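You operate a simulated robot arm through the tools that you are given. There is no shell and no other tool. Be economical: measure what you need, move in short steps, check, and stop when the job is done.

You run a simulated two-armed robot. Do the job below in one go: nothing can be reset, and whatever is moved stays where it is left.

TASK
Pick up the filter that says "TYPE 2" from the top of the compressor with one hand, pass it to the other hand and put it on the fourth shelf by the hall door from the bottom. Set down upright: filter.

Only the result counts: the job must be done as asked and must still hold three seconds after the hand-in. Knocking over, shifting, dropping, spilling or breaking anything else fails it.

THE ROBOT
Two 7-joint arms with two-finger parallel grippers on one trunk, on a base that drives. Base frame: it is fixed to the floor where the robot stands at the start and does not move with it; the origin is under the middle of the robot, x ahead of it, y to its left, z up. Units: mm, rad, N and s.
The left shoulder is at the start at [82, 101, 907], the right one opposite. With the tool pointing down near the work surface each hand reaches from about 260 to 560 mm from the robot's upright axis, wherever it stands, measured 20 degrees to its own side. Places, roughly: fourth shelf by the hall door [-2000, 1800, 1200]. Payload 2.4 kg a hand.
The tool frame of a hand sits at the grasp point between the pads (the TCP): z along the fingers, y along the line on which they close. The tips reach 24 mm beyond it. Largest opening 68 mm; finger width 17, thickness 10; the body of the gripper, 40 by 70 mm, starts 41 mm behind the TCP.
Orientation is that of the tool frame in the base frame, as [roll, pitch, yaw] about the fixed x, y, z axes, in that order (R = Rz(yaw) Ry(pitch) Rx(roll)). With the fingers straight down and closing along the base's y, the tool's x points along the base's -x, its y along +y and its z along -z.

THE INTERFACE
- The arms move only by the tool move_arm. It takes "left_increments", "right_increments" or both (then of equal length, played together; a hand with none holds still); each is a list of rows, each a list of 7 numbers: the shift along the tool's x, y, z in mm, then the turn, a rotation vector about the tool's x, y, z in rad, then the opening in per cent of the stroke, from 0 (shut) to 100 (fully open). In form: [[x, y, z, ax, ay, az, gripper], ...]. A call has 1 to 20 rows; each row is the pose to reach, as a shift and turn from the pose commanded when the call began, along the tool's axes at that moment. Rows are played at 5 a second. More than 50 mm and 0.15 rad between two rows, or a gripper value outside its range, and nothing of the call is played. Where a pose cannot be reached the arm comes as near as it can. A force on the tool above 40 N (or 10 N above the force at the start of the call, whichever is more), or a blocked arm, ends the call early, and 0.2 s more pass. Each finger travels about 72 mm/s and halts on what it meets, pressing with about 20 N; the grip force reading is that of the motor and also rises with nothing between the fingers. The clock runs only during rows and for 0.2 s after the last one: add rows that repeat a pose to give the fingers time. The reply holds the time, the measured pose of the TCP, the force on the tool along the base axes, the opening and the grip force, in the units named above and with some noise, with the torque about the TCP (base axes, N m) and any sound that the robot's microphone picked up.
- Cameras (640 x 400 px; columns grow to the right, rows downward): "scene" is now at [190, -6.9, 1066.8]; the picture's right is [-0.14, -0.99, 0.00], its down [-0.62, 0.09, -0.78] and it looks along [0.77, -0.11, -0.62] (base axes); focal length 268 px, centre (320, 200). "left" rides on the left gripper at [84, -11, -75] in its tool frame; the picture's right is [0.13, 0.99, 0.00], its down [-0.60, 0.08, -0.79] and it looks along [-0.79, 0.10, 0.61] (tool axes); focal length 251 px, centre (320, 200). "right" rides on the right gripper at [84, 11, -75] in its tool frame; the picture's right is [-0.13, 0.99, 0.00], its down [-0.60, -0.08, -0.79] and it looks along [-0.79, -0.10, 0.61] (tool axes); focal length 251 px, centre (320, 200). There is no depth. A picture from a camera that has moved, and an enlarged one, comes with that camera's place and axes in the base frame and with its lens. The place of the scene camera against the robot may be out by one fixed shift of up to 18 mm in any direction.
- camera(camera): a new picture of that camera. No time passes.
- lift_body(by): slides the trunk up (or, below 0, down) by that many mm; the arms and the scene camera ride with it, the base frame stays. It gives what a move gives, with no picture.
- drive_base(legs): drives the robot by 1 to 6 legs, each [ahead, left, turn to the left] in mm, mm and rad, along the robot's own axes; the way and the turn of a leg run together, so that a leg with both is an arc; at most 1500 mm and 3.142 rad a leg. The arms and the cameras ride along, it lands a little off, and it stops where it bumps. It gives what a move gives.
- aim_head(pan, tilt): turns the head with the scene camera to pan (to the left, within 1.501 rad either way) and tilt (down, from -0.506 to 1.204), counted from straight ahead of the robot. It gives what a move gives.
- close_up(camera, box): a new picture of the part [left, top, right, bottom] of that camera's present view, enlarged. No time passes.
- sign_off(): hands the job in; it is judged then, once.

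Work in short steps. Places have to be worked out from the pictures, the camera data and where the tool is seen: move nearer, look again, correct. Check each grasp and each placing, and mend what went wrong. You have 120 turns and 108 pictures in all, those below and enlarged ones among them. Open the grippers and draw the arms clear of the work before you hand the job in, unless the task says otherwise; then end with one line.

The tools are called after "Call:" as a command line: name --argument value ..., lists and objects as JSON in quotes. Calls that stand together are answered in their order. move_arm: Moves the arms, as the interface text tells. Its arguments: {"type":"object","properties":{"left_increments":{"type":"array","items":{"type":"array","items":{"type":"number"}}},"right_increments":{"type":"array","items":{"type":"array","items":{"type":"number"}}}},"required":[]} The other tools are called the same way: lift_body (by) slides the trunk up or down; drive_base (legs) drives the base; aim_head (pan, tilt) turns the head that bears the scene camera; camera (camera) takes a picture; close_up (camera, box) takes an enlarged picture of a part of a camera's view; sign_off () hands the job in.

At the start:

```text
t: 0.0
left_tool_pos: [432.9, 89.7, 841.4]
left_ee_rot: [3.141, 0.0, 3.141]
left_force: [0.4, 0.3, -0.4]
left_moment: [0.01, -0.03, -0.03]
left_finger_gap: 68.0
left_grasp_force: 0.0
right_tool_pos: [315.8, -205.2, 831.9]
right_ee_rot: [3.14, -0.002, 3.14]
right_force: [-0.6, -0.1, -0.1]
right_moment: [0.01, 0.03, -0.02]
right_finger_gap: 68.0
right_grasp_force: 0.0
trunk travel left (down, up): [-125.0, 724.0]
robot x, y, heading: [4.4, -3.6, -0.0]
head pan, tilt: [-0.138, 0.674]
```

scene: 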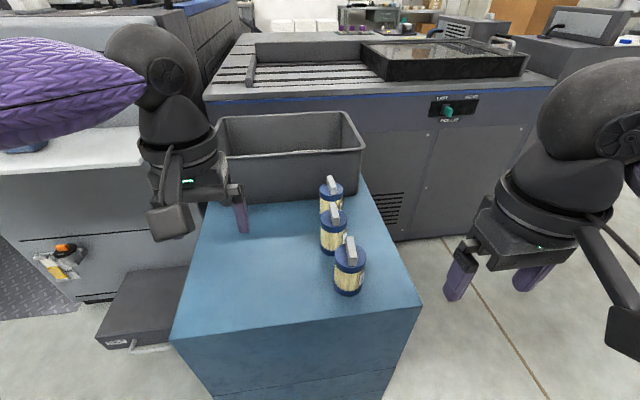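
right: 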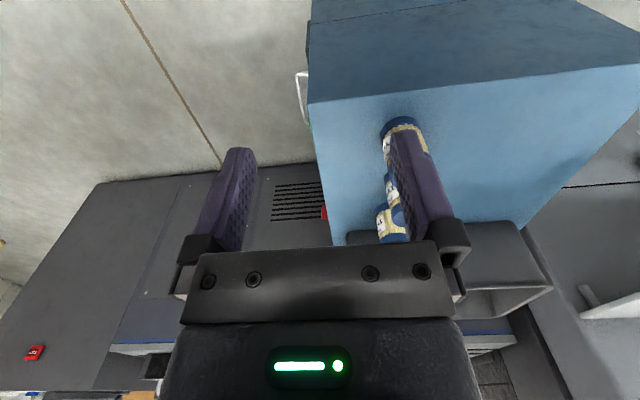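
left: 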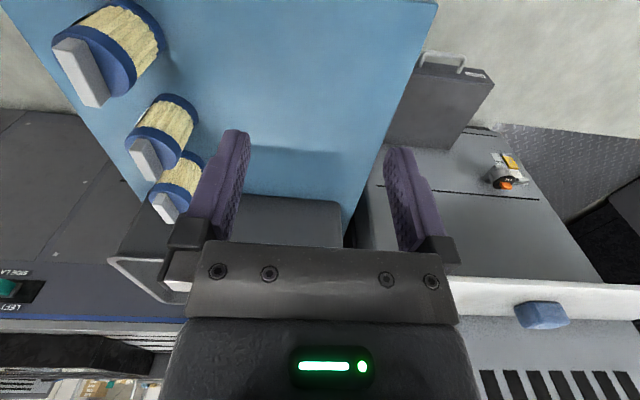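

Three filters stand on the blue compressor; I need to read their labels, so I enlarge the views.

Call:
close_up --camera "scene" --box '[280, 160, 400, 310]'

Call:
close_up --camera "right" --box '[350, 100, 450, 250]'

```text
2.67 times, centred on (340, 235) of scene
camera zoom: at [190.0, -6.9, 1066.8], right [-0.14, -0.99, 0.0], down [-0.62, 0.09, -0.78], along [0.77, -0.11, -0.62], focal length 714 px, centre (267, 107)
```

zoom: 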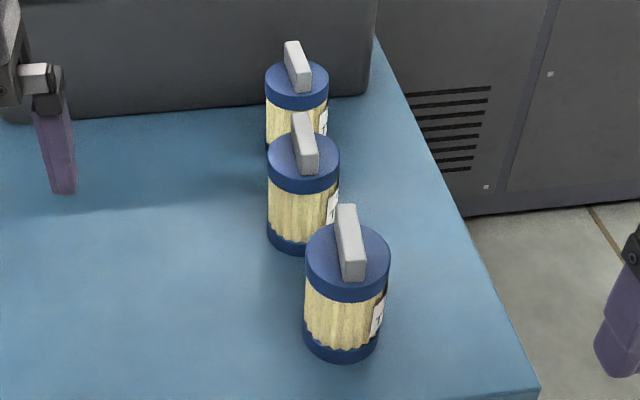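

```text
2.67 times, centred on (400, 175) of right
camera zoom: at [230.5, -195.4, 907.0], right [0.13, 0.99, 0.0], down [0.6, -0.08, 0.79], along [0.79, -0.1, -0.61], focal length 670 px, centre (107, 267)
```

zoom: 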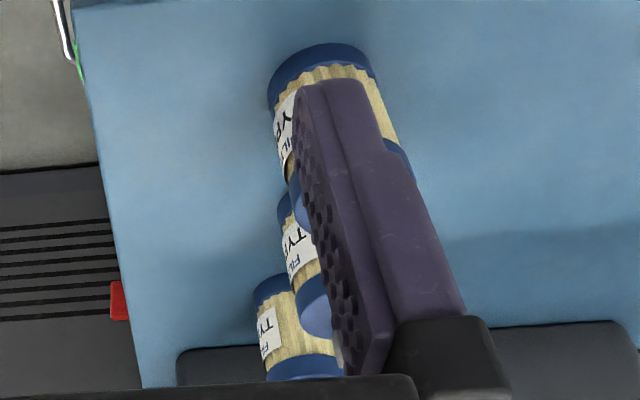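

The labels face right (-y). Near filter handle triangulates to about (470,-98,720). I swing the right hand outward and turn it so its camera looks at the labels.

Call:
move_arm --right_increments '[[-10, -20, 0, 0, 0, -0.14, 100], [-20, -40, 0, 0, 0, -0.28, 100], [-30, -60, 0, 0, 0, -0.42, 100], [-40, -80, 0, 0, 0, -0.56, 100], [-50, -100, 0, 0, 0, -0.7, 100], [-60, -115, 0, 0, 0, -0.84, 100], [-70, -125, 0, 0, 0, -0.98, 100]]'

Call:
camera --camera "right"

```text
t: 1.6
left_tool_pos: [432.6, 88.9, 841.2]
left_ee_rot: [-3.141, 0.001, -3.14]
left_force: [0.1, 0.1, 0.7]
left_moment: [-0.04, -0.01, -0.02]
left_finger_gap: 68.0
left_grasp_force: 0.0
right_tool_pos: [288.1, -222.0, 852.2]
right_ee_rot: [3.14, 0.001, -2.188]
right_force: [0.0, 0.3, 0.1]
right_moment: [0.01, 0.0, 0.05]
right_finger_gap: 68.1
right_grasp_force: 0.1
right hand out of reach, approached as far as the arm can: row 4, 5, 6, 7
trunk travel left (down, up): [-125.0, 724.0]
robot x, y, heading: [2.6, 0.4, 0.004]
head pan, tilt: [-0.138, 0.674]
```

```text
102 pictures are left
camera right: at [231.0, -284.1, 927.2], right [-0.73, 0.68, 0.0], down [0.41, 0.44, 0.79], along [0.54, 0.58, -0.61], focal length 251 px, centre (320, 200)
```

right: 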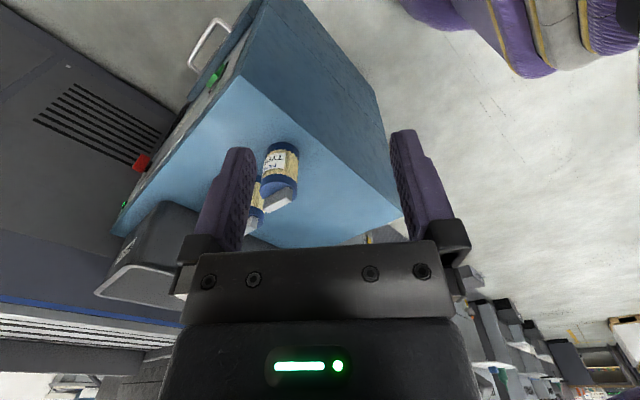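

The hand stopped short, but the near filter's label is in view, so I zoom in on it.

Call:
close_up --camera "right" --box '[235, 130, 315, 230]'

```text
4.00 times, centred on (275, 180) of right
camera zoom: at [231.0, -284.1, 927.2], right [-0.73, 0.68, 0.0], down [0.41, 0.44, 0.79], along [0.54, 0.58, -0.61], focal length 1006 px, centre (500, 280)
```

zoom: 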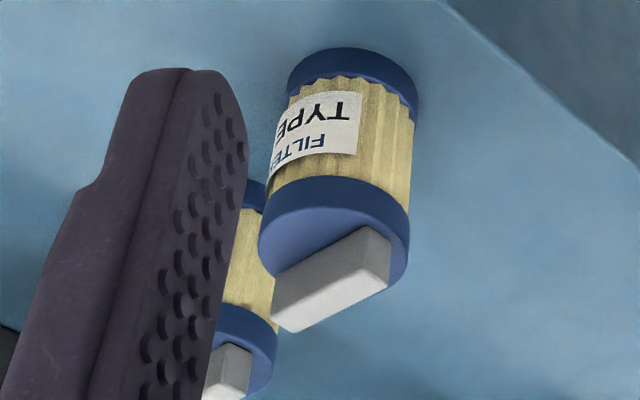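

The number is wrapped further round the side. I drive the base right and a bit forward so the cameras can see the labels face-on.

Call:
drive_base --legs '[[0, -550, 0], [200, 0, 0]]'

Call:
aim_head --pan 1.05 --tilt 0.6

Call:
camera --camera "scene"

```text
t: 6.0
left_tool_pos: [635.4, -464.6, 839.7]
left_ee_rot: [3.141, 0.002, -3.126]
left_force: [-0.2, 0.7, -0.4]
left_moment: [0.03, 0.05, -0.01]
left_finger_gap: 67.8
left_grasp_force: 0.2
right_tool_pos: [496.1, -776.7, 851.2]
right_ee_rot: [3.14, 0.001, -2.179]
right_force: [-0.7, -0.2, 0.1]
right_moment: [-0.04, 0.01, 0.01]
right_finger_gap: 67.7
right_grasp_force: 0.0
trunk travel left (down, up): [-125.0, 724.0]
robot x, y, heading: [207.3, -559.0, 0.011]
head pan, tilt: [-0.138, 0.674]
```

```text
t: 7.4
left_tool_pos: [635.6, -464.2, 841.8]
left_ee_rot: [-3.14, 0.002, -3.13]
left_force: [0.6, -0.4, 0.4]
left_moment: [-0.02, -0.01, 0.0]
left_finger_gap: 68.0
left_grasp_force: 0.1
right_tool_pos: [495.7, -776.4, 852.6]
right_ee_rot: [3.14, 0.001, -2.178]
right_force: [-0.8, -0.4, 0.4]
right_moment: [0.01, 0.01, -0.02]
right_finger_gap: 67.9
right_grasp_force: 0.1
trunk travel left (down, up): [-125.0, 724.0]
robot x, y, heading: [202.4, -558.5, 0.011]
head pan, tilt: [1.051, 0.6]
```

```text
100 pictures are left
camera scene: at [352.1, -475.1, 1073.2], right [0.87, -0.49, 0.0], down [-0.28, -0.49, -0.82], along [0.4, 0.72, -0.57], focal length 268 px, centre (320, 200)
```

scene: 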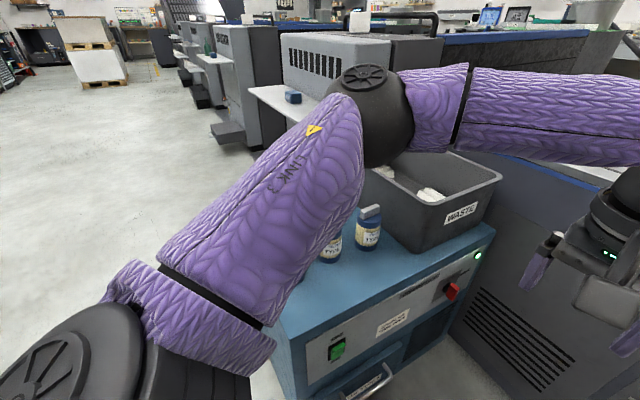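

Call:
close_up --camera "scene" --box '[310, 190, 400, 270]'

```text
5.00 times, centred on (355, 230) of scene
camera zoom: at [352.1, -475.1, 1073.2], right [0.87, -0.49, 0.0], down [-0.28, -0.49, -0.82], along [0.4, 0.72, -0.57], focal length 1340 px, centre (145, 50)
```

zoom: 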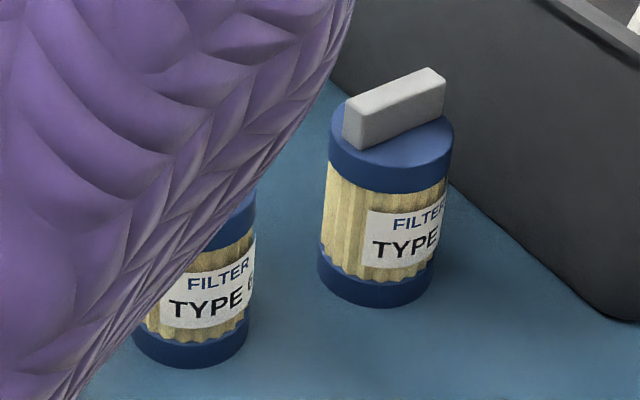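

Still just shy of the numbers; I drive 200 mm further ahead (machine face is ~x 1100).

Call:
drive_base --legs '[[210, 0, 0]]'

Call:
aim_head --pan 1.4 --tilt 0.6

Call:
camera --camera "scene"

```text
t: 9.1
left_tool_pos: [847.8, -461.4, 841.3]
left_ee_rot: [3.141, 0.0, -3.13]
left_force: [-0.1, -1.2, -0.1]
left_moment: [0.02, 0.04, 0.01]
left_finger_gap: 68.0
left_grasp_force: 0.0
right_tool_pos: [707.0, -774.7, 853.1]
right_ee_rot: [3.14, 0.001, -2.178]
right_force: [0.5, -0.2, -0.5]
right_moment: [0.02, -0.01, -0.01]
right_finger_gap: 68.2
right_grasp_force: 0.0
trunk travel left (down, up): [-125.0, 724.0]
robot x, y, heading: [415.1, -553.5, 0.013]
head pan, tilt: [1.051, 0.6]
```

```text
t: 9.9
left_tool_pos: [847.0, -462.1, 840.6]
left_ee_rot: [3.14, 0.0, -3.127]
left_force: [-0.2, 0.2, -0.4]
left_moment: [0.01, 0.03, 0.01]
left_finger_gap: 68.1
left_grasp_force: 0.0
right_tool_pos: [707.4, -775.1, 851.7]
right_ee_rot: [3.139, 0.002, -2.177]
right_force: [0.1, 0.3, 0.5]
right_moment: [-0.03, 0.01, 0.04]
right_finger_gap: 67.9
right_grasp_force: 0.0
trunk travel left (down, up): [-125.0, 724.0]
robot x, y, heading: [419.4, -556.4, 0.01]
head pan, tilt: [1.4, 0.6]
```

```text
98 pictures are left
camera scene: at [534.5, -462.6, 1073.2], right [0.99, -0.16, 0.0], down [-0.09, -0.56, -0.83], along [0.13, 0.81, -0.56], focal length 268 px, centre (320, 200)
```

scene: 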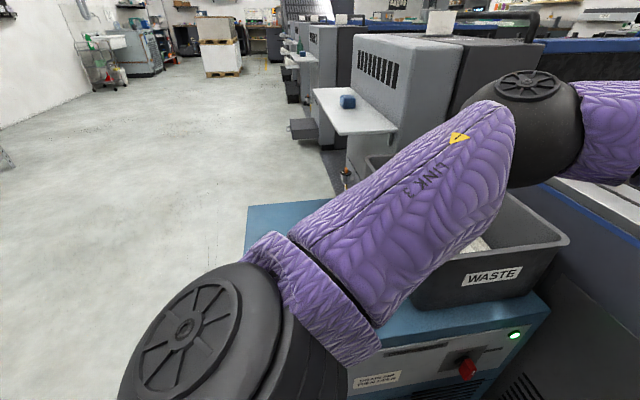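

The left arm blocks the view. I raise the trunk to clear everything and turn in place to face the compressor from its label side.

Call:
lift_body --by 200

Call:
drive_base --legs '[[0, 0, 1.55]]'

Call:
aim_head --pan 0 --tilt 0.8

Call:
camera --camera "scene"

```text
t: 12.1
left_tool_pos: [846.6, -461.5, 1039.1]
left_ee_rot: [-3.141, 0.0, -3.129]
left_force: [0.0, 0.1, 0.3]
left_moment: [0.01, 0.0, -0.01]
left_finger_gap: 68.0
left_grasp_force: 0.1
right_tool_pos: [681.2, -773.1, 1083.6]
right_ee_rot: [-3.033, 0.081, -2.176]
right_force: [0.2, 0.2, 0.0]
right_moment: [-0.04, 0.03, -0.02]
right_finger_gap: 67.9
right_grasp_force: 0.0
trunk travel left (down, up): [-325.0, 524.0]
robot x, y, heading: [417.9, -553.8, 0.017]
head pan, tilt: [1.4, 0.6]
```

```text
t: 16.2
left_tool_pos: [330.9, -121.5, 1040.7]
left_ee_rot: [-3.14, -0.002, -1.584]
left_force: [0.9, -0.4, 0.1]
left_moment: [0.0, 0.0, -0.01]
left_finger_gap: 68.0
left_grasp_force: 0.1
right_tool_pos: [639.2, -295.9, 1084.1]
right_ee_rot: [-3.033, 0.08, -0.632]
right_force: [0.0, -0.4, 0.3]
right_moment: [-0.01, 0.01, -0.02]
right_finger_gap: 68.0
right_grasp_force: 0.1
trunk travel left (down, up): [-325.0, 524.0]
robot x, y, heading: [415.5, -556.3, 1.558]
head pan, tilt: [1.4, 0.6]
```

```text
t: 17.8
left_tool_pos: [331.3, -121.6, 1040.7]
left_ee_rot: [-3.141, 0.0, -1.583]
left_force: [0.6, 0.3, -0.3]
left_moment: [0.02, -0.04, -0.02]
left_finger_gap: 68.0
left_grasp_force: 0.2
right_tool_pos: [639.8, -295.4, 1083.0]
right_ee_rot: [-3.034, 0.08, -0.63]
right_force: [0.7, 0.6, 0.3]
right_moment: [-0.03, -0.01, -0.03]
right_finger_gap: 68.2
right_grasp_force: 0.1
trunk travel left (down, up): [-325.0, 524.0]
robot x, y, heading: [416.8, -552.7, 1.558]
head pan, tilt: [0.0, 0.799]
```

```text
97 pictures are left
camera scene: at [427.5, -426.3, 1260.2], right [1.0, -0.01, 0.0], down [-0.01, -0.72, -0.7], along [0.01, 0.7, -0.72], focal length 268 px, centre (320, 200)
```

scene: 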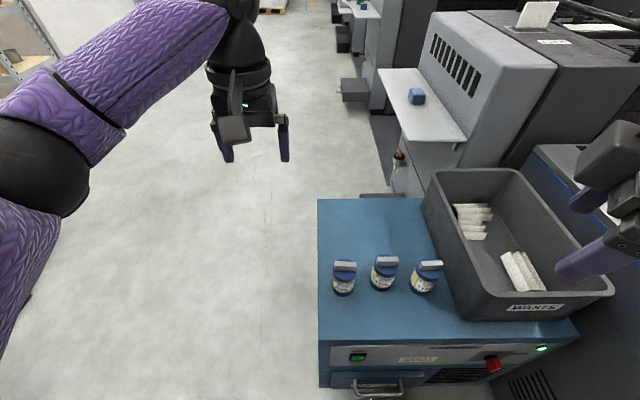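

Call:
close_up --camera "scene" --box '[320, 240, 450, 310]'

```text
4.92 times, centred on (385, 275) of scene
camera zoom: at [427.5, -426.3, 1260.2], right [1.0, -0.01, 0.0], down [-0.01, -0.72, -0.7], along [0.01, 0.7, -0.72], focal length 1319 px, centre (0, -169)
```

zoom: 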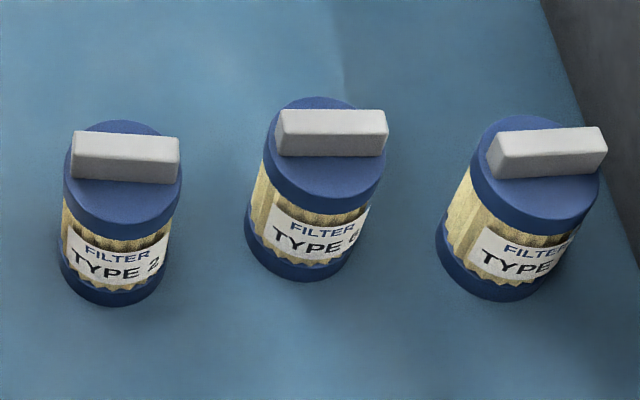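

The filter at x≈475, y≈-105 (nearest the robot's start) reads "TYPE 2". Its handle runs along base x, so gripping from the original stance is natural; I go back there, turning first.

Call:
drive_base --legs '[[0, 0, -1.56], [-390, 0, 0], [0, 600, 0]]'

Call:
lift_body --by -100

```text
t: 27.0
left_tool_pos: [458.2, 124.6, 1040.3]
left_ee_rot: [3.141, 0.0, 3.132]
left_force: [-0.8, 0.8, -1.0]
left_moment: [0.01, -0.02, 0.02]
left_finger_gap: 68.0
left_grasp_force: 0.2
right_tool_pos: [283.5, -183.1, 1084.5]
right_ee_rot: [-3.033, 0.081, -2.201]
right_force: [-0.4, 0.2, 0.0]
right_moment: [0.03, 0.02, -0.02]
right_finger_gap: 67.8
right_grasp_force: 0.0
trunk travel left (down, up): [-325.0, 524.0]
robot x, y, heading: [28.2, 38.9, -0.016]
head pan, tilt: [0.0, 0.799]
```

```text
t: 28.3
left_tool_pos: [459.0, 124.5, 941.3]
left_ee_rot: [3.14, 0.0, 3.129]
left_force: [0.1, -0.8, 0.3]
left_moment: [-0.01, -0.01, 0.0]
left_finger_gap: 68.0
left_grasp_force: 0.0
right_tool_pos: [284.0, -183.1, 984.1]
right_ee_rot: [-3.034, 0.081, -2.201]
right_force: [0.0, 0.8, -0.9]
right_moment: [-0.02, 0.0, -0.01]
right_finger_gap: 68.0
right_grasp_force: 0.0
trunk travel left (down, up): [-225.0, 624.0]
robot x, y, heading: [26.9, 44.1, -0.014]
head pan, tilt: [0.0, 0.799]
```

Stance regained. I rotate the right hand back to natural yaw and lower it a bit, within its reach.

Call:
move_arm --right_increments '[[0, 0, 20, 0, 0, 0.14, 100], [0, 0, 40, 0, 0, 0.28, 100], [0, 0, 60, 0, 0, 0.42, 100], [0, 0, 80, 0, 0, 0.56, 100], [0, 0, 100, 0, 0, 0.7, 100], [0, 0, 120, 0, 0, 0.84, 100], [0, 0, 130, 0, 0, 0.95, 100]]'

```text
t: 29.9
left_tool_pos: [458.2, 125.4, 940.7]
left_ee_rot: [-3.141, 0.002, 3.129]
left_force: [0.0, 0.4, -0.9]
left_moment: [0.0, 0.02, -0.01]
left_finger_gap: 68.3
left_grasp_force: 0.0
right_tool_pos: [300.8, -183.2, 855.1]
right_ee_rot: [3.137, 0.133, 3.126]
right_force: [0.3, -0.6, -0.3]
right_moment: [0.05, 0.02, 0.0]
right_finger_gap: 67.8
right_grasp_force: 0.1
trunk travel left (down, up): [-225.0, 624.0]
robot x, y, heading: [22.2, 38.3, -0.013]
head pan, tilt: [0.0, 0.799]
```

Right hand is natural but tilted 0.13. I straighten it and move over toward the TYPE 2 filter, staying high, then look.

Call:
move_arm --right_increments '[[-30, 15, 0, 0, 0.05, 0, 100], [-60, 35, 10, 0, 0.1, 0, 100], [-90, 55, 20, 0, 0.133, 0, 100], [-110, 75, 25, 0, 0.133, 0, 100]]'

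Call:
camera --camera "right"

Call:
camera --camera "scene"

```text
t: 30.9
left_tool_pos: [458.2, 124.8, 941.7]
left_ee_rot: [3.141, 0.0, 3.129]
left_force: [0.2, 0.2, 0.3]
left_moment: [-0.02, 0.0, 0.0]
left_finger_gap: 68.0
left_grasp_force: 0.0
right_tool_pos: [413.1, -112.0, 844.2]
right_ee_rot: [3.14, 0.003, 3.129]
right_force: [0.4, 0.1, 0.0]
right_moment: [-0.03, -0.01, 0.0]
right_finger_gap: 68.1
right_grasp_force: 0.1
trunk travel left (down, up): [-225.0, 624.0]
robot x, y, heading: [24.3, 39.5, -0.013]
head pan, tilt: [0.0, 0.799]
```

```text
95 pictures are left
camera right: at [329.7, -99.8, 919.5], right [0.14, 0.99, 0.0], down [0.6, -0.09, 0.79], along [0.79, -0.11, -0.61], focal length 251 px, centre (320, 200)
```

right: 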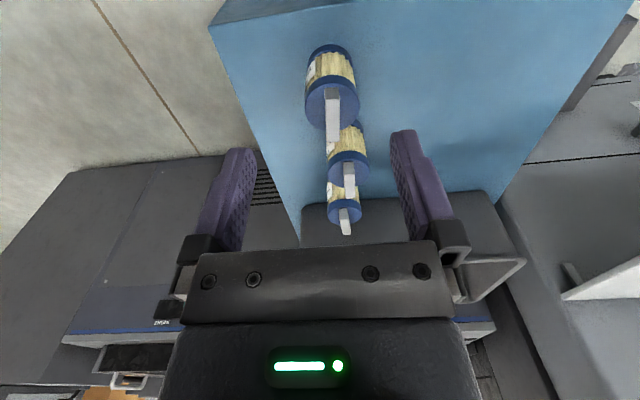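

```text
94 pictures are left
camera scene: at [181.5, 43.6, 1158.8], right [-0.01, -1.0, 0.0], down [-0.72, 0.01, -0.7], along [0.7, -0.01, -0.72], focal length 268 px, centre (320, 200)
```

scene: 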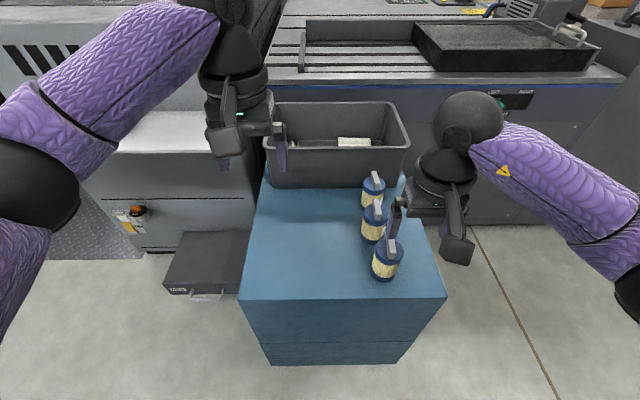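

I zoom on the near filter for accurate measurement.

Call:
close_up --camera "right" --box '[280, 30, 400, 160]'

Call:
close_up --camera "scene" --box '[345, 160, 435, 290]'

```text
3.08 times, centred on (340, 95) of right
camera zoom: at [329.7, -99.8, 919.5], right [0.14, 0.99, 0.0], down [0.6, -0.09, 0.79], along [0.79, -0.11, -0.61], focal length 774 px, centre (258, 523)
```

zoom: 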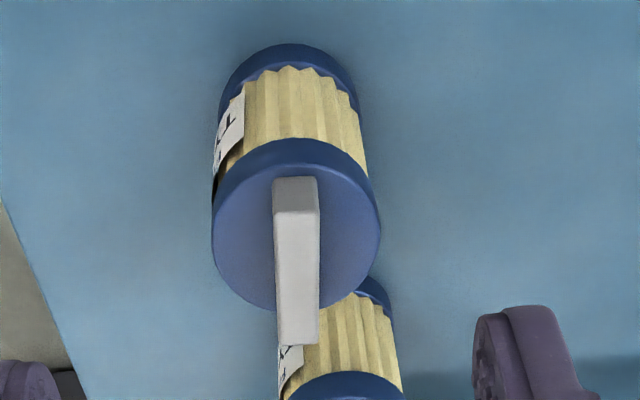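

```text
3.08 times, centred on (390, 225) of scene
camera zoom: at [181.5, 43.6, 1158.8], right [-0.01, -1.0, 0.0], down [-0.72, 0.01, -0.7], along [0.7, -0.01, -0.72], focal length 824 px, centre (105, 123)
```

zoom: 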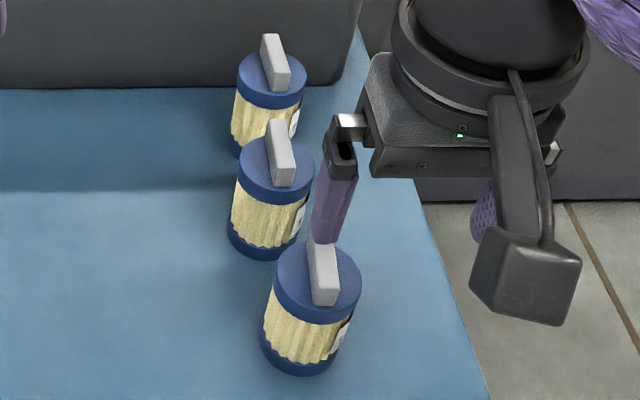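

Handle top centre ≈ (476,-107,~717), about 13 thick, 48 long, turned ≈ -0.09 rad. I go above it at z 780 with the yaw matched and look again.

Call:
move_arm --right_increments '[[-30, 3, 0, 0, 0, 0.04, 100], [-63, 6, 0, 0, 0, 0.08, 100], [-63, 6, 30, 0, 0, 0.08, 100], [-63, 6, 64, 0, 0, 0.08, 100], [-63, 6, 64, 0, 0, 0.08, 100]]'

Call:
camera --camera "right"

```text
t: 32.1
left_tool_pos: [457.6, 123.9, 941.7]
left_ee_rot: [3.141, -0.001, 3.129]
left_force: [-0.1, -0.2, 0.4]
left_moment: [0.0, -0.01, -0.02]
left_finger_gap: 68.0
left_grasp_force: 0.0
right_tool_pos: [475.9, -105.0, 781.5]
right_ee_rot: [3.14, 0.002, 3.05]
right_force: [0.0, 0.8, -0.5]
right_moment: [0.01, 0.0, 0.0]
right_finger_gap: 67.8
right_grasp_force: 0.1
trunk travel left (down, up): [-225.0, 624.0]
robot x, y, heading: [24.5, 40.2, -0.012]
head pan, tilt: [0.0, 0.799]
```

```text
91 pictures are left
camera right: at [393.7, -86.9, 856.6], right [0.22, 0.98, 0.0], down [0.59, -0.14, 0.79], along [0.77, -0.17, -0.61], focal length 251 px, centre (320, 200)
```

right: 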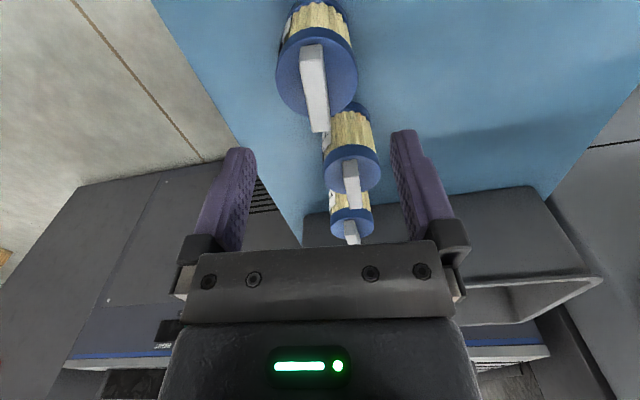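

Call:
close_up --camera "right" --box '[260, 20, 380, 140]'

```text
3.33 times, centred on (320, 80) of right
camera zoom: at [393.7, -86.9, 856.6], right [0.22, 0.98, 0.0], down [0.59, -0.14, 0.79], along [0.77, -0.17, -0.61], focal length 838 px, centre (320, 600)
```

zoom: 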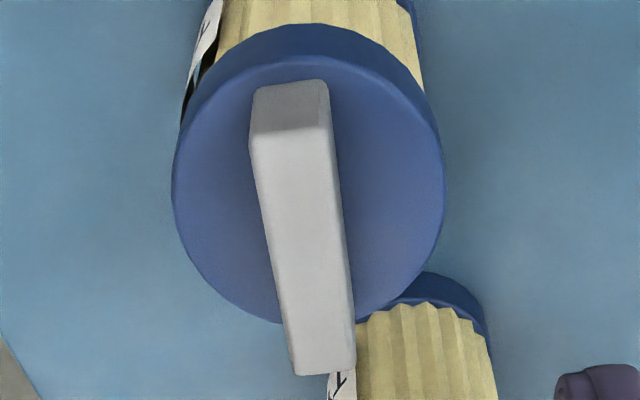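

Refined: handle top centre (471,-105), z≈722, handle height ≈17. I shift back 5 mm and descend to TCP z≈735 with the fingers open, then check.

Call:
move_arm --right_increments '[[5, 0, 15, 0, 0, 0.01, 100], [5, 0, 30, 0, 0, 0.01, 100], [5, 0, 47, 0, 0, 0.01, 100], [5, 0, 47, 0, 0, 0.01, 100]]'

Call:
camera --camera "right"

Call:
close_up --camera "scene" --box '[345, 180, 465, 290]'

```text
t: 33.1
left_tool_pos: [458.0, 124.4, 940.0]
left_ee_rot: [-3.142, 0.0, 3.13]
left_force: [-0.6, 0.2, 0.5]
left_moment: [-0.02, 0.05, 0.0]
left_finger_gap: 68.0
left_grasp_force: 0.1
right_tool_pos: [472.9, -105.0, 735.2]
right_ee_rot: [3.14, 0.002, 3.039]
right_force: [-0.7, -0.2, -0.5]
right_moment: [-0.03, 0.0, -0.01]
right_finger_gap: 68.1
right_grasp_force: 0.0
trunk travel left (down, up): [-225.0, 624.0]
robot x, y, heading: [23.8, 42.0, -0.016]
head pan, tilt: [0.0, 0.799]
```

```text
89 pictures are left
camera right: at [389.7, -85.2, 809.4], right [0.23, 0.97, 0.0], down [0.59, -0.14, 0.79], along [0.77, -0.18, -0.61], focal length 251 px, centre (320, 200)
```

right: 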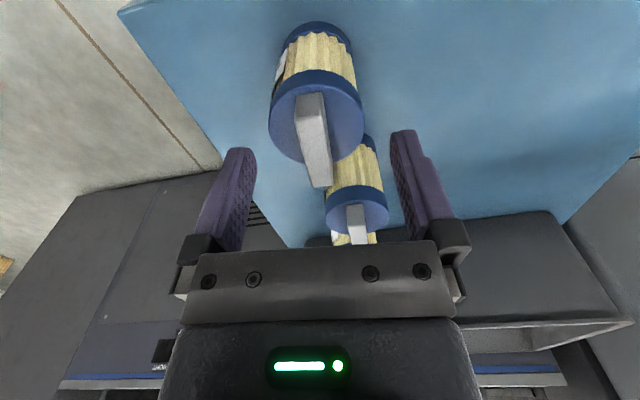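

```text
3.64 times, centred on (405, 235) of scene
camera zoom: at [181.6, 43.6, 1158.8], right [-0.01, -1.0, 0.0], down [-0.72, 0.01, -0.7], along [0.7, -0.01, -0.72], focal length 974 px, centre (11, 73)
```

zoom: 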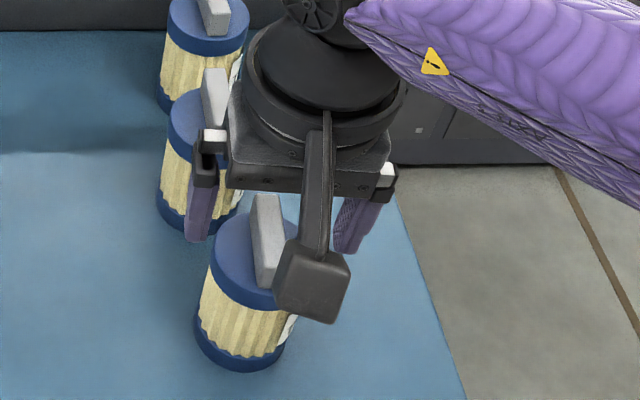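

Consistent: top z≈722.5, centre x≈468. I nudge back 4 mm, down 2 mm, and close on the handle.

Call:
move_arm --right_increments '[[4, 0, 2, 0, 0, 0.02, 100], [4, 0, 2, 0, 0, 0.02, 60], [4, 0, 2, 0, 0, 0.02, 30], [4, 0, 2, 0, 0, 0.02, 0], [4, 0, 2, 0, 0, 0.02, 0], [4, 0, 2, 0, 0, 0.02, 0]]'

Call:
camera --camera "right"

```text
t: 34.5
left_tool_pos: [458.7, 123.5, 940.4]
left_ee_rot: [-3.141, -0.001, 3.13]
left_force: [0.8, 0.1, -0.4]
left_moment: [0.01, -0.04, 0.0]
left_finger_gap: 68.1
left_grasp_force: 0.1
right_tool_pos: [469.5, -103.1, 731.0]
right_ee_rot: [3.139, 0.002, 3.018]
right_force: [-0.4, 0.9, -0.1]
right_moment: [0.0, 0.03, -0.03]
right_finger_gap: 13.6
right_grasp_force: 19.7
trunk travel left (down, up): [-225.0, 624.0]
robot x, y, heading: [23.5, 43.3, -0.011]
head pan, tilt: [0.0, 0.799]
```

```text
87 pictures are left
camera right: at [386.3, -82.9, 807.1], right [0.25, 0.97, 0.0], down [0.59, -0.15, 0.79], along [0.77, -0.2, -0.61], focal length 251 px, centre (320, 200)
```

right: 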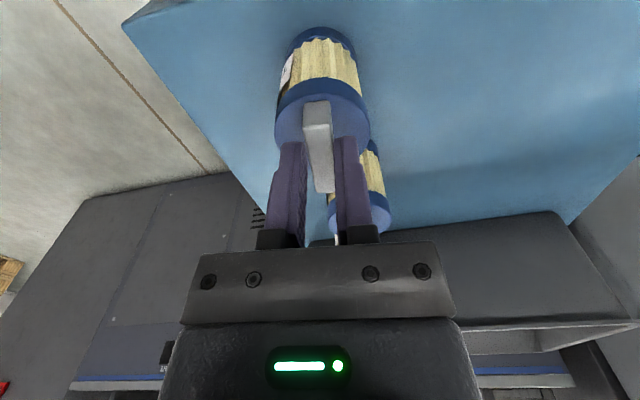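

Handle is gripped (13.6 mm, 20 N). I lift straight up 120 mm and check.

Call:
move_arm --right_increments '[[0, 0, -8, 0, 0, 0, 0], [0, 0, -20, 0, 0, 0, 0], [0, 0, -40, 0, 0, 0, 0], [0, 0, -60, 0, 0, 0, 0], [0, 0, -80, 0, 0, 0, 0], [0, 0, -100, 0, 0, 0, 0], [0, 0, -110, 0, 0, 0, 0]]'

Call:
camera --camera "right"

Call:
camera --camera "scene"

```text
t: 36.1
left_tool_pos: [458.4, 125.1, 940.2]
left_ee_rot: [3.14, 0.0, 3.129]
left_force: [0.3, 0.2, -0.2]
left_moment: [0.01, 0.0, 0.02]
left_finger_gap: 68.1
left_grasp_force: 0.0
right_tool_pos: [469.0, -104.7, 843.5]
right_ee_rot: [3.137, 0.003, 3.016]
right_force: [0.3, -0.5, -0.1]
right_moment: [-0.03, 0.02, -0.01]
right_finger_gap: 0.0
right_grasp_force: 20.0
trunk travel left (down, up): [-225.0, 624.0]
robot x, y, heading: [23.4, 39.3, -0.009]
head pan, tilt: [0.0, 0.799]
```

```text
86 pictures are left
camera right: at [386.3, -82.8, 918.2], right [0.25, 0.97, 0.0], down [0.59, -0.15, 0.79], along [0.77, -0.2, -0.61], focal length 251 px, centre (320, 200)
```

right: 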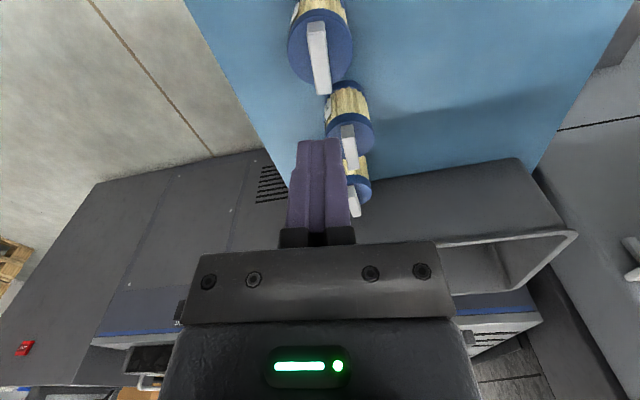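

```text
85 pictures are left
camera scene: at [181.5, 43.6, 1158.8], right [-0.01, -1.0, 0.0], down [-0.72, 0.01, -0.7], along [0.7, -0.01, -0.72], focal length 268 px, centre (320, 200)
```

scene: 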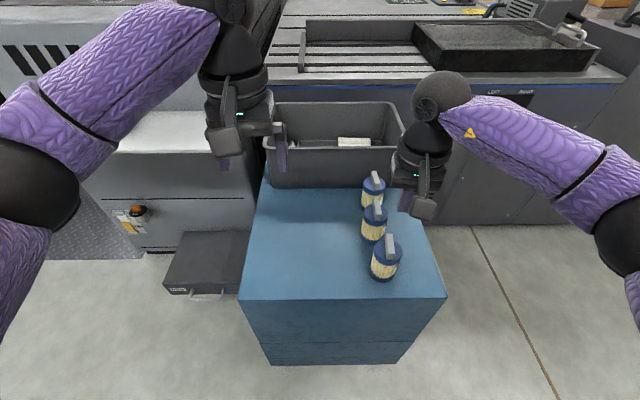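

The handle slipped out: the grip was too shallow, so the handle sits lower than I estimated. The filter still stands; I open and remeasure with zooms from two heights.

Call:
close_up --camera "right" --box '[260, 0, 380, 110]'

Call:
move_arm --right_increments '[[0, 0, 0, 0, 0, 0, 50], [0, 0, 20, 0, 0, 0, 100], [0, 0, 40, 0, 0, 0, 100], [0, 0, 60, 0, 0, 0, 100], [0, 0, 80, 0, 0, 0, 100], [0, 0, 80, 0, 0, 0, 100]]'

Call:
close_up --camera "right" --box '[260, 60, 380, 190]'

```text
3.64 times, centred on (320, 55) of right
camera zoom: at [386.3, -82.8, 918.2], right [0.25, 0.97, 0.0], down [0.59, -0.15, 0.79], along [0.77, -0.2, -0.61], focal length 914 px, centre (320, 727)
```

zoom: 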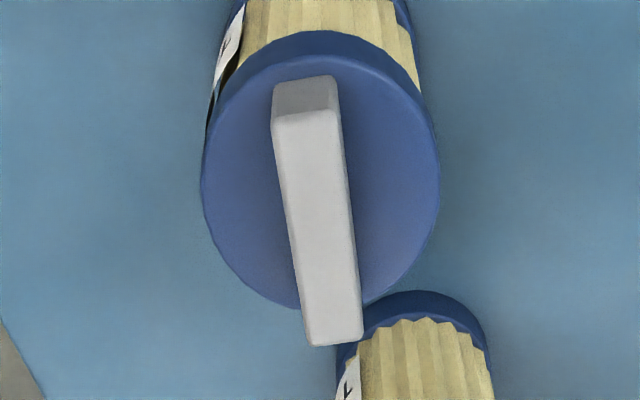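

```text
t: 37.5
left_tool_pos: [458.3, 123.8, 941.0]
left_ee_rot: [-3.141, 0.0, 3.128]
left_force: [0.1, -0.1, -0.1]
left_moment: [0.01, -0.01, 0.03]
left_finger_gap: 67.8
left_grasp_force: 0.0
right_tool_pos: [467.7, -104.0, 761.8]
right_ee_rot: [3.14, 0.002, 3.018]
right_force: [-0.6, -0.1, 0.2]
right_moment: [-0.01, 0.01, 0.01]
right_finger_gap: 68.0
right_grasp_force: 0.1
trunk travel left (down, up): [-225.0, 624.0]
robot x, y, heading: [24.8, 41.4, -0.01]
head pan, tilt: [0.0, 0.799]
```

```text
3.08 times, centred on (320, 125) of right
camera zoom: at [385.3, -82.6, 837.1], right [0.25, 0.97, 0.0], down [0.59, -0.15, 0.79], along [0.77, -0.2, -0.61], focal length 774 px, centre (320, 431)
```

zoom: 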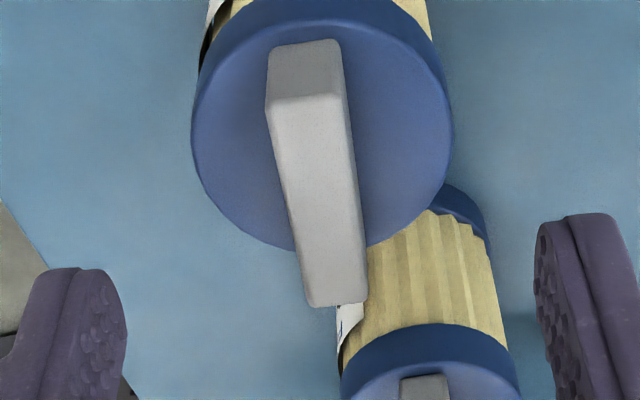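

Two-height solve agrees: handle top z≈706, centre (481,-107), cap top ≈685, angle matched. I move 12 mm forward and descend to TCP z≈713 so the tips reach just above the cap.

Call:
move_arm --right_increments '[[-12.7, -1.2, 0, 0, 0, 0, 100], [-12.7, -1.2, 20, 0, 0, 0, 100], [-12.7, -1.2, 40, 0, 0, 0, 100], [-12.7, -1.2, 48.5, 0, 0, 0, 100], [-12.7, -1.2, 48.5, 0, 0, 0, 100]]'

Call:
camera --camera "right"

```text
t: 38.7
left_tool_pos: [459.0, 124.6, 940.5]
left_ee_rot: [-3.142, -0.001, 3.129]
left_force: [0.2, -0.3, 0.2]
left_moment: [-0.03, 0.0, 0.01]
left_finger_gap: 67.8
left_grasp_force: 0.1
right_tool_pos: [481.4, -105.7, 712.4]
right_ee_rot: [3.14, 0.001, 3.017]
right_force: [-0.1, -0.5, 0.1]
right_moment: [0.0, 0.0, 0.02]
right_finger_gap: 68.0
right_grasp_force: 0.0
trunk travel left (down, up): [-225.0, 624.0]
robot x, y, heading: [19.9, 41.1, -0.014]
head pan, tilt: [0.0, 0.799]
```

```text
82 pictures are left
camera right: at [398.0, -85.3, 788.0], right [0.25, 0.97, 0.0], down [0.59, -0.15, 0.79], along [0.77, -0.2, -0.61], focal length 251 px, centre (320, 200)
```

right: 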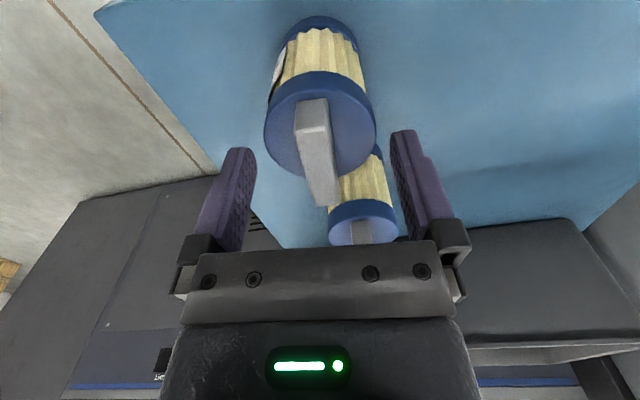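

Tips straddle the handle deep down, no contact. I close.

Call:
move_arm --right_increments '[[0, 0, 0, 0, 0, 0, 60], [0, 0, 0, 0, 0, 0, 30], [0, 0, 0, 0, 0, 0, 0], [0, 0, 0, 0, 0, 0, 0], [0, 0, 0, 0, 0, 0, 0], [0, 0, -10, 0, 0, 0, 0]]'

Call:
camera --camera "right"

```text
t: 40.1
left_tool_pos: [458.9, 124.8, 941.6]
left_ee_rot: [-3.141, 0.0, 3.128]
left_force: [0.6, 0.3, 0.2]
left_moment: [0.01, 0.0, 0.0]
left_finger_gap: 68.1
left_grasp_force: 0.0
right_tool_pos: [479.7, -106.9, 722.3]
right_ee_rot: [3.14, 0.0, 3.017]
right_force: [-0.2, 0.8, -1.5]
right_moment: [0.02, -0.01, 0.01]
right_finger_gap: 13.6
right_grasp_force: 19.5
trunk travel left (down, up): [-225.0, 624.0]
robot x, y, heading: [25.7, 39.6, -0.013]
head pan, tilt: [0.0, 0.799]
```

```text
81 pictures are left
camera right: at [397.8, -85.6, 797.9], right [0.25, 0.97, 0.0], down [0.59, -0.15, 0.79], along [0.77, -0.2, -0.61], focal length 251 px, centre (320, 200)
```

right: 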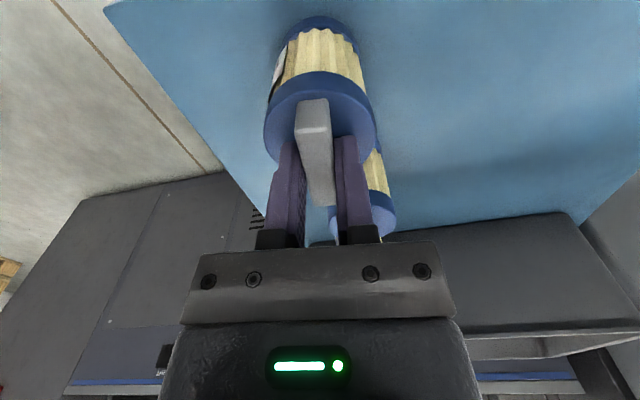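

The grip is 13.6 mm at 20 N and the filter appears to have risen with the hand. I continue upward.

Call:
move_arm --right_increments '[[0, 0, -15, 0, 0, 0, 0], [0, 0, -35, 0, 0, 0, 0], [0, 0, -55, 0, 0, 0, 0], [0, 0, -75, 0, 0, 0, 0], [0, 0, -95, 0, 0, 0, 0], [0, 0, -110, 0, 0, 0, 0]]'

Call:
camera --camera "scene"

```text
t: 41.5
left_tool_pos: [458.8, 124.2, 939.0]
left_ee_rot: [-3.141, 0.001, 3.13]
left_force: [0.1, 0.6, 0.0]
left_moment: [0.0, -0.01, 0.01]
left_finger_gap: 68.0
left_grasp_force: 0.1
right_tool_pos: [480.6, -106.8, 834.0]
right_ee_rot: [3.139, 0.002, 3.017]
right_force: [0.3, 0.0, -0.7]
right_moment: [0.01, 0.02, -0.02]
right_finger_gap: 13.7
right_grasp_force: 20.6
trunk travel left (down, up): [-225.0, 624.0]
robot x, y, heading: [24.5, 42.5, -0.017]
head pan, tilt: [0.0, 0.799]
```

```text
80 pictures are left
camera scene: at [181.6, 43.6, 1158.8], right [-0.01, -1.0, 0.0], down [-0.72, 0.01, -0.7], along [0.7, -0.01, -0.72], focal length 268 px, centre (320, 200)
```

scene: 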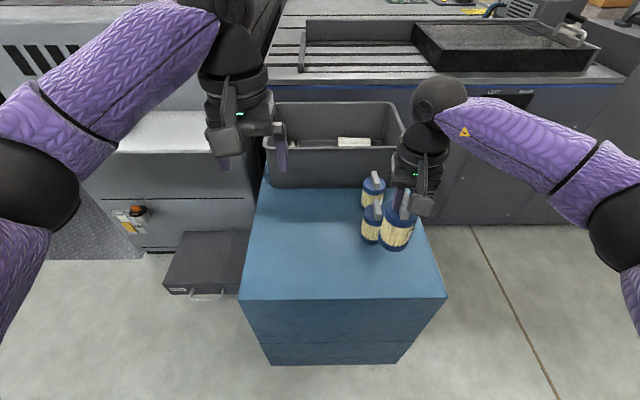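

The filter is lifted clear. I back away a little and look left toward the shelf area.

Call:
drive_base --legs '[[-200, 0, 0]]'

Call:
aim_head --pan 1.5 --tilt 0.2

Call:
camera --camera "scene"

```text
t: 43.1
left_tool_pos: [255.1, 127.1, 941.1]
left_ee_rot: [3.141, 0.001, 3.13]
left_force: [0.7, 0.1, 0.2]
left_moment: [0.04, 0.0, 0.0]
left_finger_gap: 67.9
left_grasp_force: 0.1
right_tool_pos: [276.2, -105.5, 834.6]
right_ee_rot: [3.141, 0.002, 3.018]
right_force: [0.7, -1.1, -0.9]
right_moment: [-0.01, -0.03, 0.02]
right_finger_gap: 13.8
right_grasp_force: 19.7
trunk travel left (down, up): [-225.0, 624.0]
robot x, y, heading: [-178.1, 41.5, -0.013]
head pan, tilt: [0.0, 0.799]
```

```text
t: 44.7
left_tool_pos: [254.7, 126.1, 940.6]
left_ee_rot: [-3.141, 0.0, 3.131]
left_force: [-0.9, 0.7, -0.2]
left_moment: [-0.01, -0.02, -0.03]
left_finger_gap: 68.1
left_grasp_force: 0.0
right_tool_pos: [276.7, -105.9, 834.2]
right_ee_rot: [3.141, 0.002, 3.017]
right_force: [-0.4, -0.7, -2.2]
right_moment: [-0.01, 0.02, -0.01]
right_finger_gap: 13.8
right_grasp_force: 19.4
trunk travel left (down, up): [-225.0, 624.0]
robot x, y, heading: [-176.2, 43.3, -0.015]
head pan, tilt: [1.499, 0.201]
```

```text
79 pictures are left
camera scene: at [-94.7, 140.0, 1212.4], right [1.0, -0.08, 0.0], down [-0.02, -0.2, -0.98], along [0.08, 0.98, -0.2], focal length 268 px, centre (320, 200)
```

scene: 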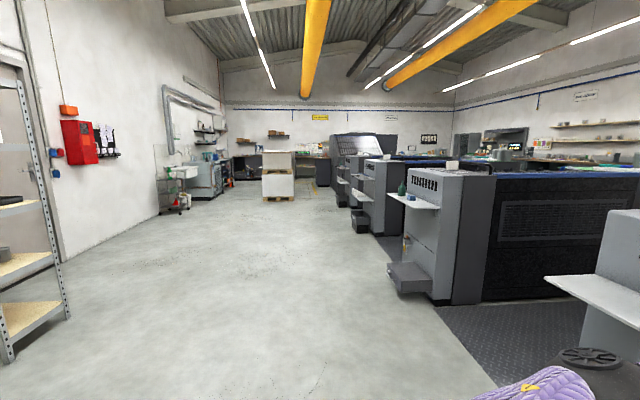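

The open shelf unit is at the left. I do the handover here in free space: first I pitch the left hand so its fingers point forward, camera up.

Call:
move_arm --left_increments '[[0, 10, 0, 0, -0.143, 0, 100], [0, 20, 0, 0, -0.286, 0, 100], [0, 30, 0, 0, -0.429, 0, 100], [0, 40, 0, 0, -0.572, 0, 100], [0, 50, 0, 0, -0.715, 0, 100], [0, 60, 0, 0, -0.858, 0, 100], [0, 70, 0, 0, -1.0, 0, 100], [0, 80, 0, 0, -1.143, 0, 100], [0, 90, 0, 0, -1.286, 0, 100], [0, 100, 0, 0, -1.43, 0, 100], [0, 100, 0, 0, -1.57, 0, 100]]'

Call:
aim_head --pan 0 --tilt 0.7

Call:
camera --camera "scene"

```text
t: 47.1
left_tool_pos: [256.1, 228.0, 941.4]
left_ee_rot: [0.304, 1.569, 0.291]
left_force: [0.5, 0.1, 0.1]
left_moment: [-0.01, 0.0, -0.01]
left_finger_gap: 67.8
left_grasp_force: 0.1
right_tool_pos: [277.4, -105.0, 834.4]
right_ee_rot: [3.138, 0.001, 3.017]
right_force: [-0.5, 0.0, -0.2]
right_moment: [-0.02, 0.0, 0.04]
right_finger_gap: 13.8
right_grasp_force: 20.1
trunk travel left (down, up): [-225.0, 624.0]
robot x, y, heading: [-178.8, 43.3, -0.014]
head pan, tilt: [1.499, 0.201]
```

```text
t: 48.7
left_tool_pos: [257.4, 227.1, 941.4]
left_ee_rot: [-3.038, 1.57, -3.052]
left_force: [0.7, -0.7, -0.3]
left_moment: [-0.01, 0.0, 0.01]
left_finger_gap: 68.1
left_grasp_force: 0.0
right_tool_pos: [276.8, -105.4, 834.0]
right_ee_rot: [3.138, 0.003, 3.019]
right_force: [1.2, 0.4, -0.7]
right_moment: [-0.02, 0.02, -0.03]
right_finger_gap: 13.7
right_grasp_force: 19.6
trunk travel left (down, up): [-225.0, 624.0]
robot x, y, heading: [-177.2, 41.5, -0.018]
head pan, tilt: [0.0, 0.7]
```

```text
78 pictures are left
camera scene: at [-17.7, 46.1, 1167.0], right [-0.01, -1.0, 0.0], down [-0.64, 0.01, -0.76], along [0.76, -0.01, -0.64], focal length 268 px, centre (320, 200)
```

scene: 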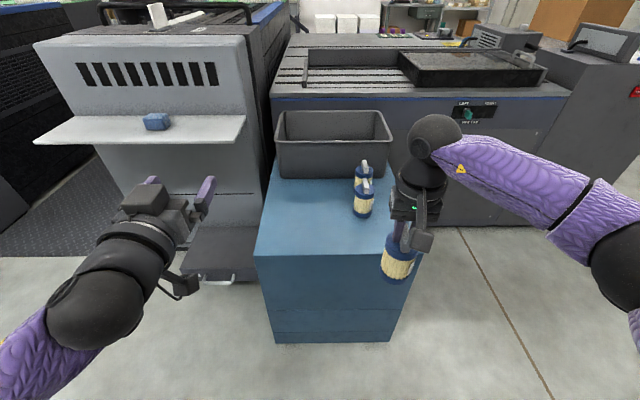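

The left camera hangs below when the hand is level, so I'll grasp the body with the left hand pitched ~45° down, coming from the left. First I move the filter toward the middle and turn the right hand's camera away, while yawing the left hand inward.

Call:
move_arm --right_increments '[[5, 10, -10, 0, 0, -0.1, 0], [10, 22, -20, 0, 0, -0.2, 0], [16, 34, -30, 0, 0, -0.3, 0], [21, 46, -40, 0, 0, -0.4, 0], [26, 58, -50, 0, 0, -0.5, 0], [30, 70, -60, 0, 0, -0.6, 0], [32, 82, -66, 0, 0, -0.6, 0], [32, 82, -66, 0, 0, -0.6, 0]]' --left_increments '[[0, 0, 0, 0.14, 0, 0, 100], [0, 0, 0, 0.28, 0, 0, 100], [0, 0, 0, 0.42, 0, 0, 100], [0, 0, 0, 0.56, 0, 0, 100], [0, 0, 0, 0.7, 0, 0, 100], [0, 0, 0, 0.84, 0, 0, 100], [0, 0, 0, 0.98, 0, 0, 100], [0, 0, 0, 1.1, 0, 0, 100]]'

Call:
camera --camera "scene"

```text
t: 50.5
left_tool_pos: [256.4, 227.0, 940.4]
left_ee_rot: [-2.053, 1.569, 3.117]
left_force: [-0.3, 0.5, -0.7]
left_moment: [-0.01, 0.01, 0.02]
left_finger_gap: 68.0
left_grasp_force: 0.0
right_tool_pos: [256.4, -20.2, 900.6]
right_ee_rot: [3.138, 0.003, -2.664]
right_force: [-0.2, 0.2, -1.8]
right_moment: [-0.01, 0.01, -0.02]
right_finger_gap: 13.9
right_grasp_force: 20.1
trunk travel left (down, up): [-225.0, 624.0]
robot x, y, heading: [-180.0, 48.7, -0.013]
head pan, tilt: [0.0, 0.7]
```

```text
77 pictures are left
camera scene: at [-17.7, 46.2, 1167.0], right [-0.01, -1.0, 0.0], down [-0.64, 0.01, -0.76], along [0.76, -0.01, -0.64], focal length 268 px, centre (320, 200)
```

scene: 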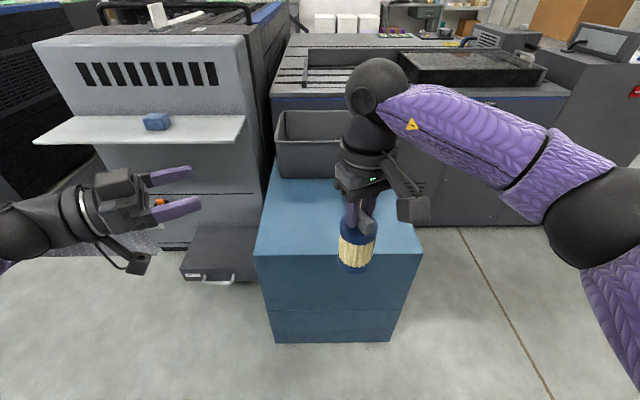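

Both hands are placed well. I now pitch the left hand down 0.8 rad and bring it to ~150 mm short of the filter body along its approach line.

Call:
move_arm --left_increments '[[0, 0, 0, 0, 0.135, 0, 100], [0, -10, 10, 0, 0.27, 0, 100], [0, -30, 30, 0, 0.4, 0, 100], [0, -55, 55, 0, 0.54, 0, 100], [0, -85, 85, 0, 0.67, 0, 100], [2, -111, 116, 0, 0.8, 0, 100], [2, -111, 116, 0, 0.8, 0, 100]]'

Call:
camera --camera "scene"

Call:
camera --camera "left"

```text
t: 52.1
left_tool_pos: [208.0, 70.9, 937.8]
left_ee_rot: [-3.139, 0.769, 2.033]
left_force: [0.5, 0.8, 0.2]
left_moment: [0.01, -0.01, -0.02]
left_finger_gap: 68.0
left_grasp_force: 0.2
right_tool_pos: [256.8, -20.1, 899.4]
right_ee_rot: [-3.142, 0.002, -2.667]
right_force: [-0.2, -0.2, -1.4]
right_moment: [0.01, 0.01, 0.01]
right_finger_gap: 13.6
right_grasp_force: 19.7
trunk travel left (down, up): [-225.0, 624.0]
robot x, y, heading: [-178.2, 46.0, -0.006]
head pan, tilt: [0.0, 0.7]
```

```text
76 pictures are left
camera scene: at [-17.2, 45.4, 1166.9], right [-0.01, -1.0, 0.0], down [-0.64, 0.01, -0.76], along [0.76, -0.01, -0.64], focal length 268 px, centre (320, 200)
```

scene: 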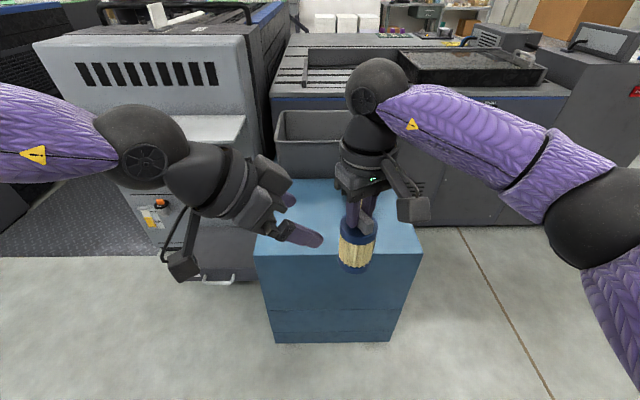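

```text
75 pictures are left
camera left: at [147.5, 167.3, 933.4], right [0.85, 0.52, -0.09], down [0.02, 0.14, 0.99], along [0.53, -0.84, 0.11], focal length 251 px, centre (320, 200)
```

left: 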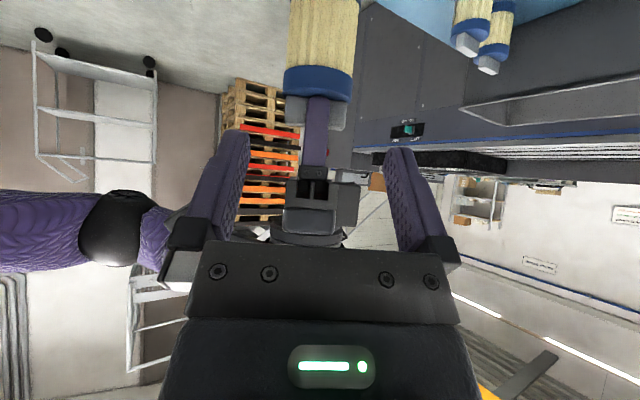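

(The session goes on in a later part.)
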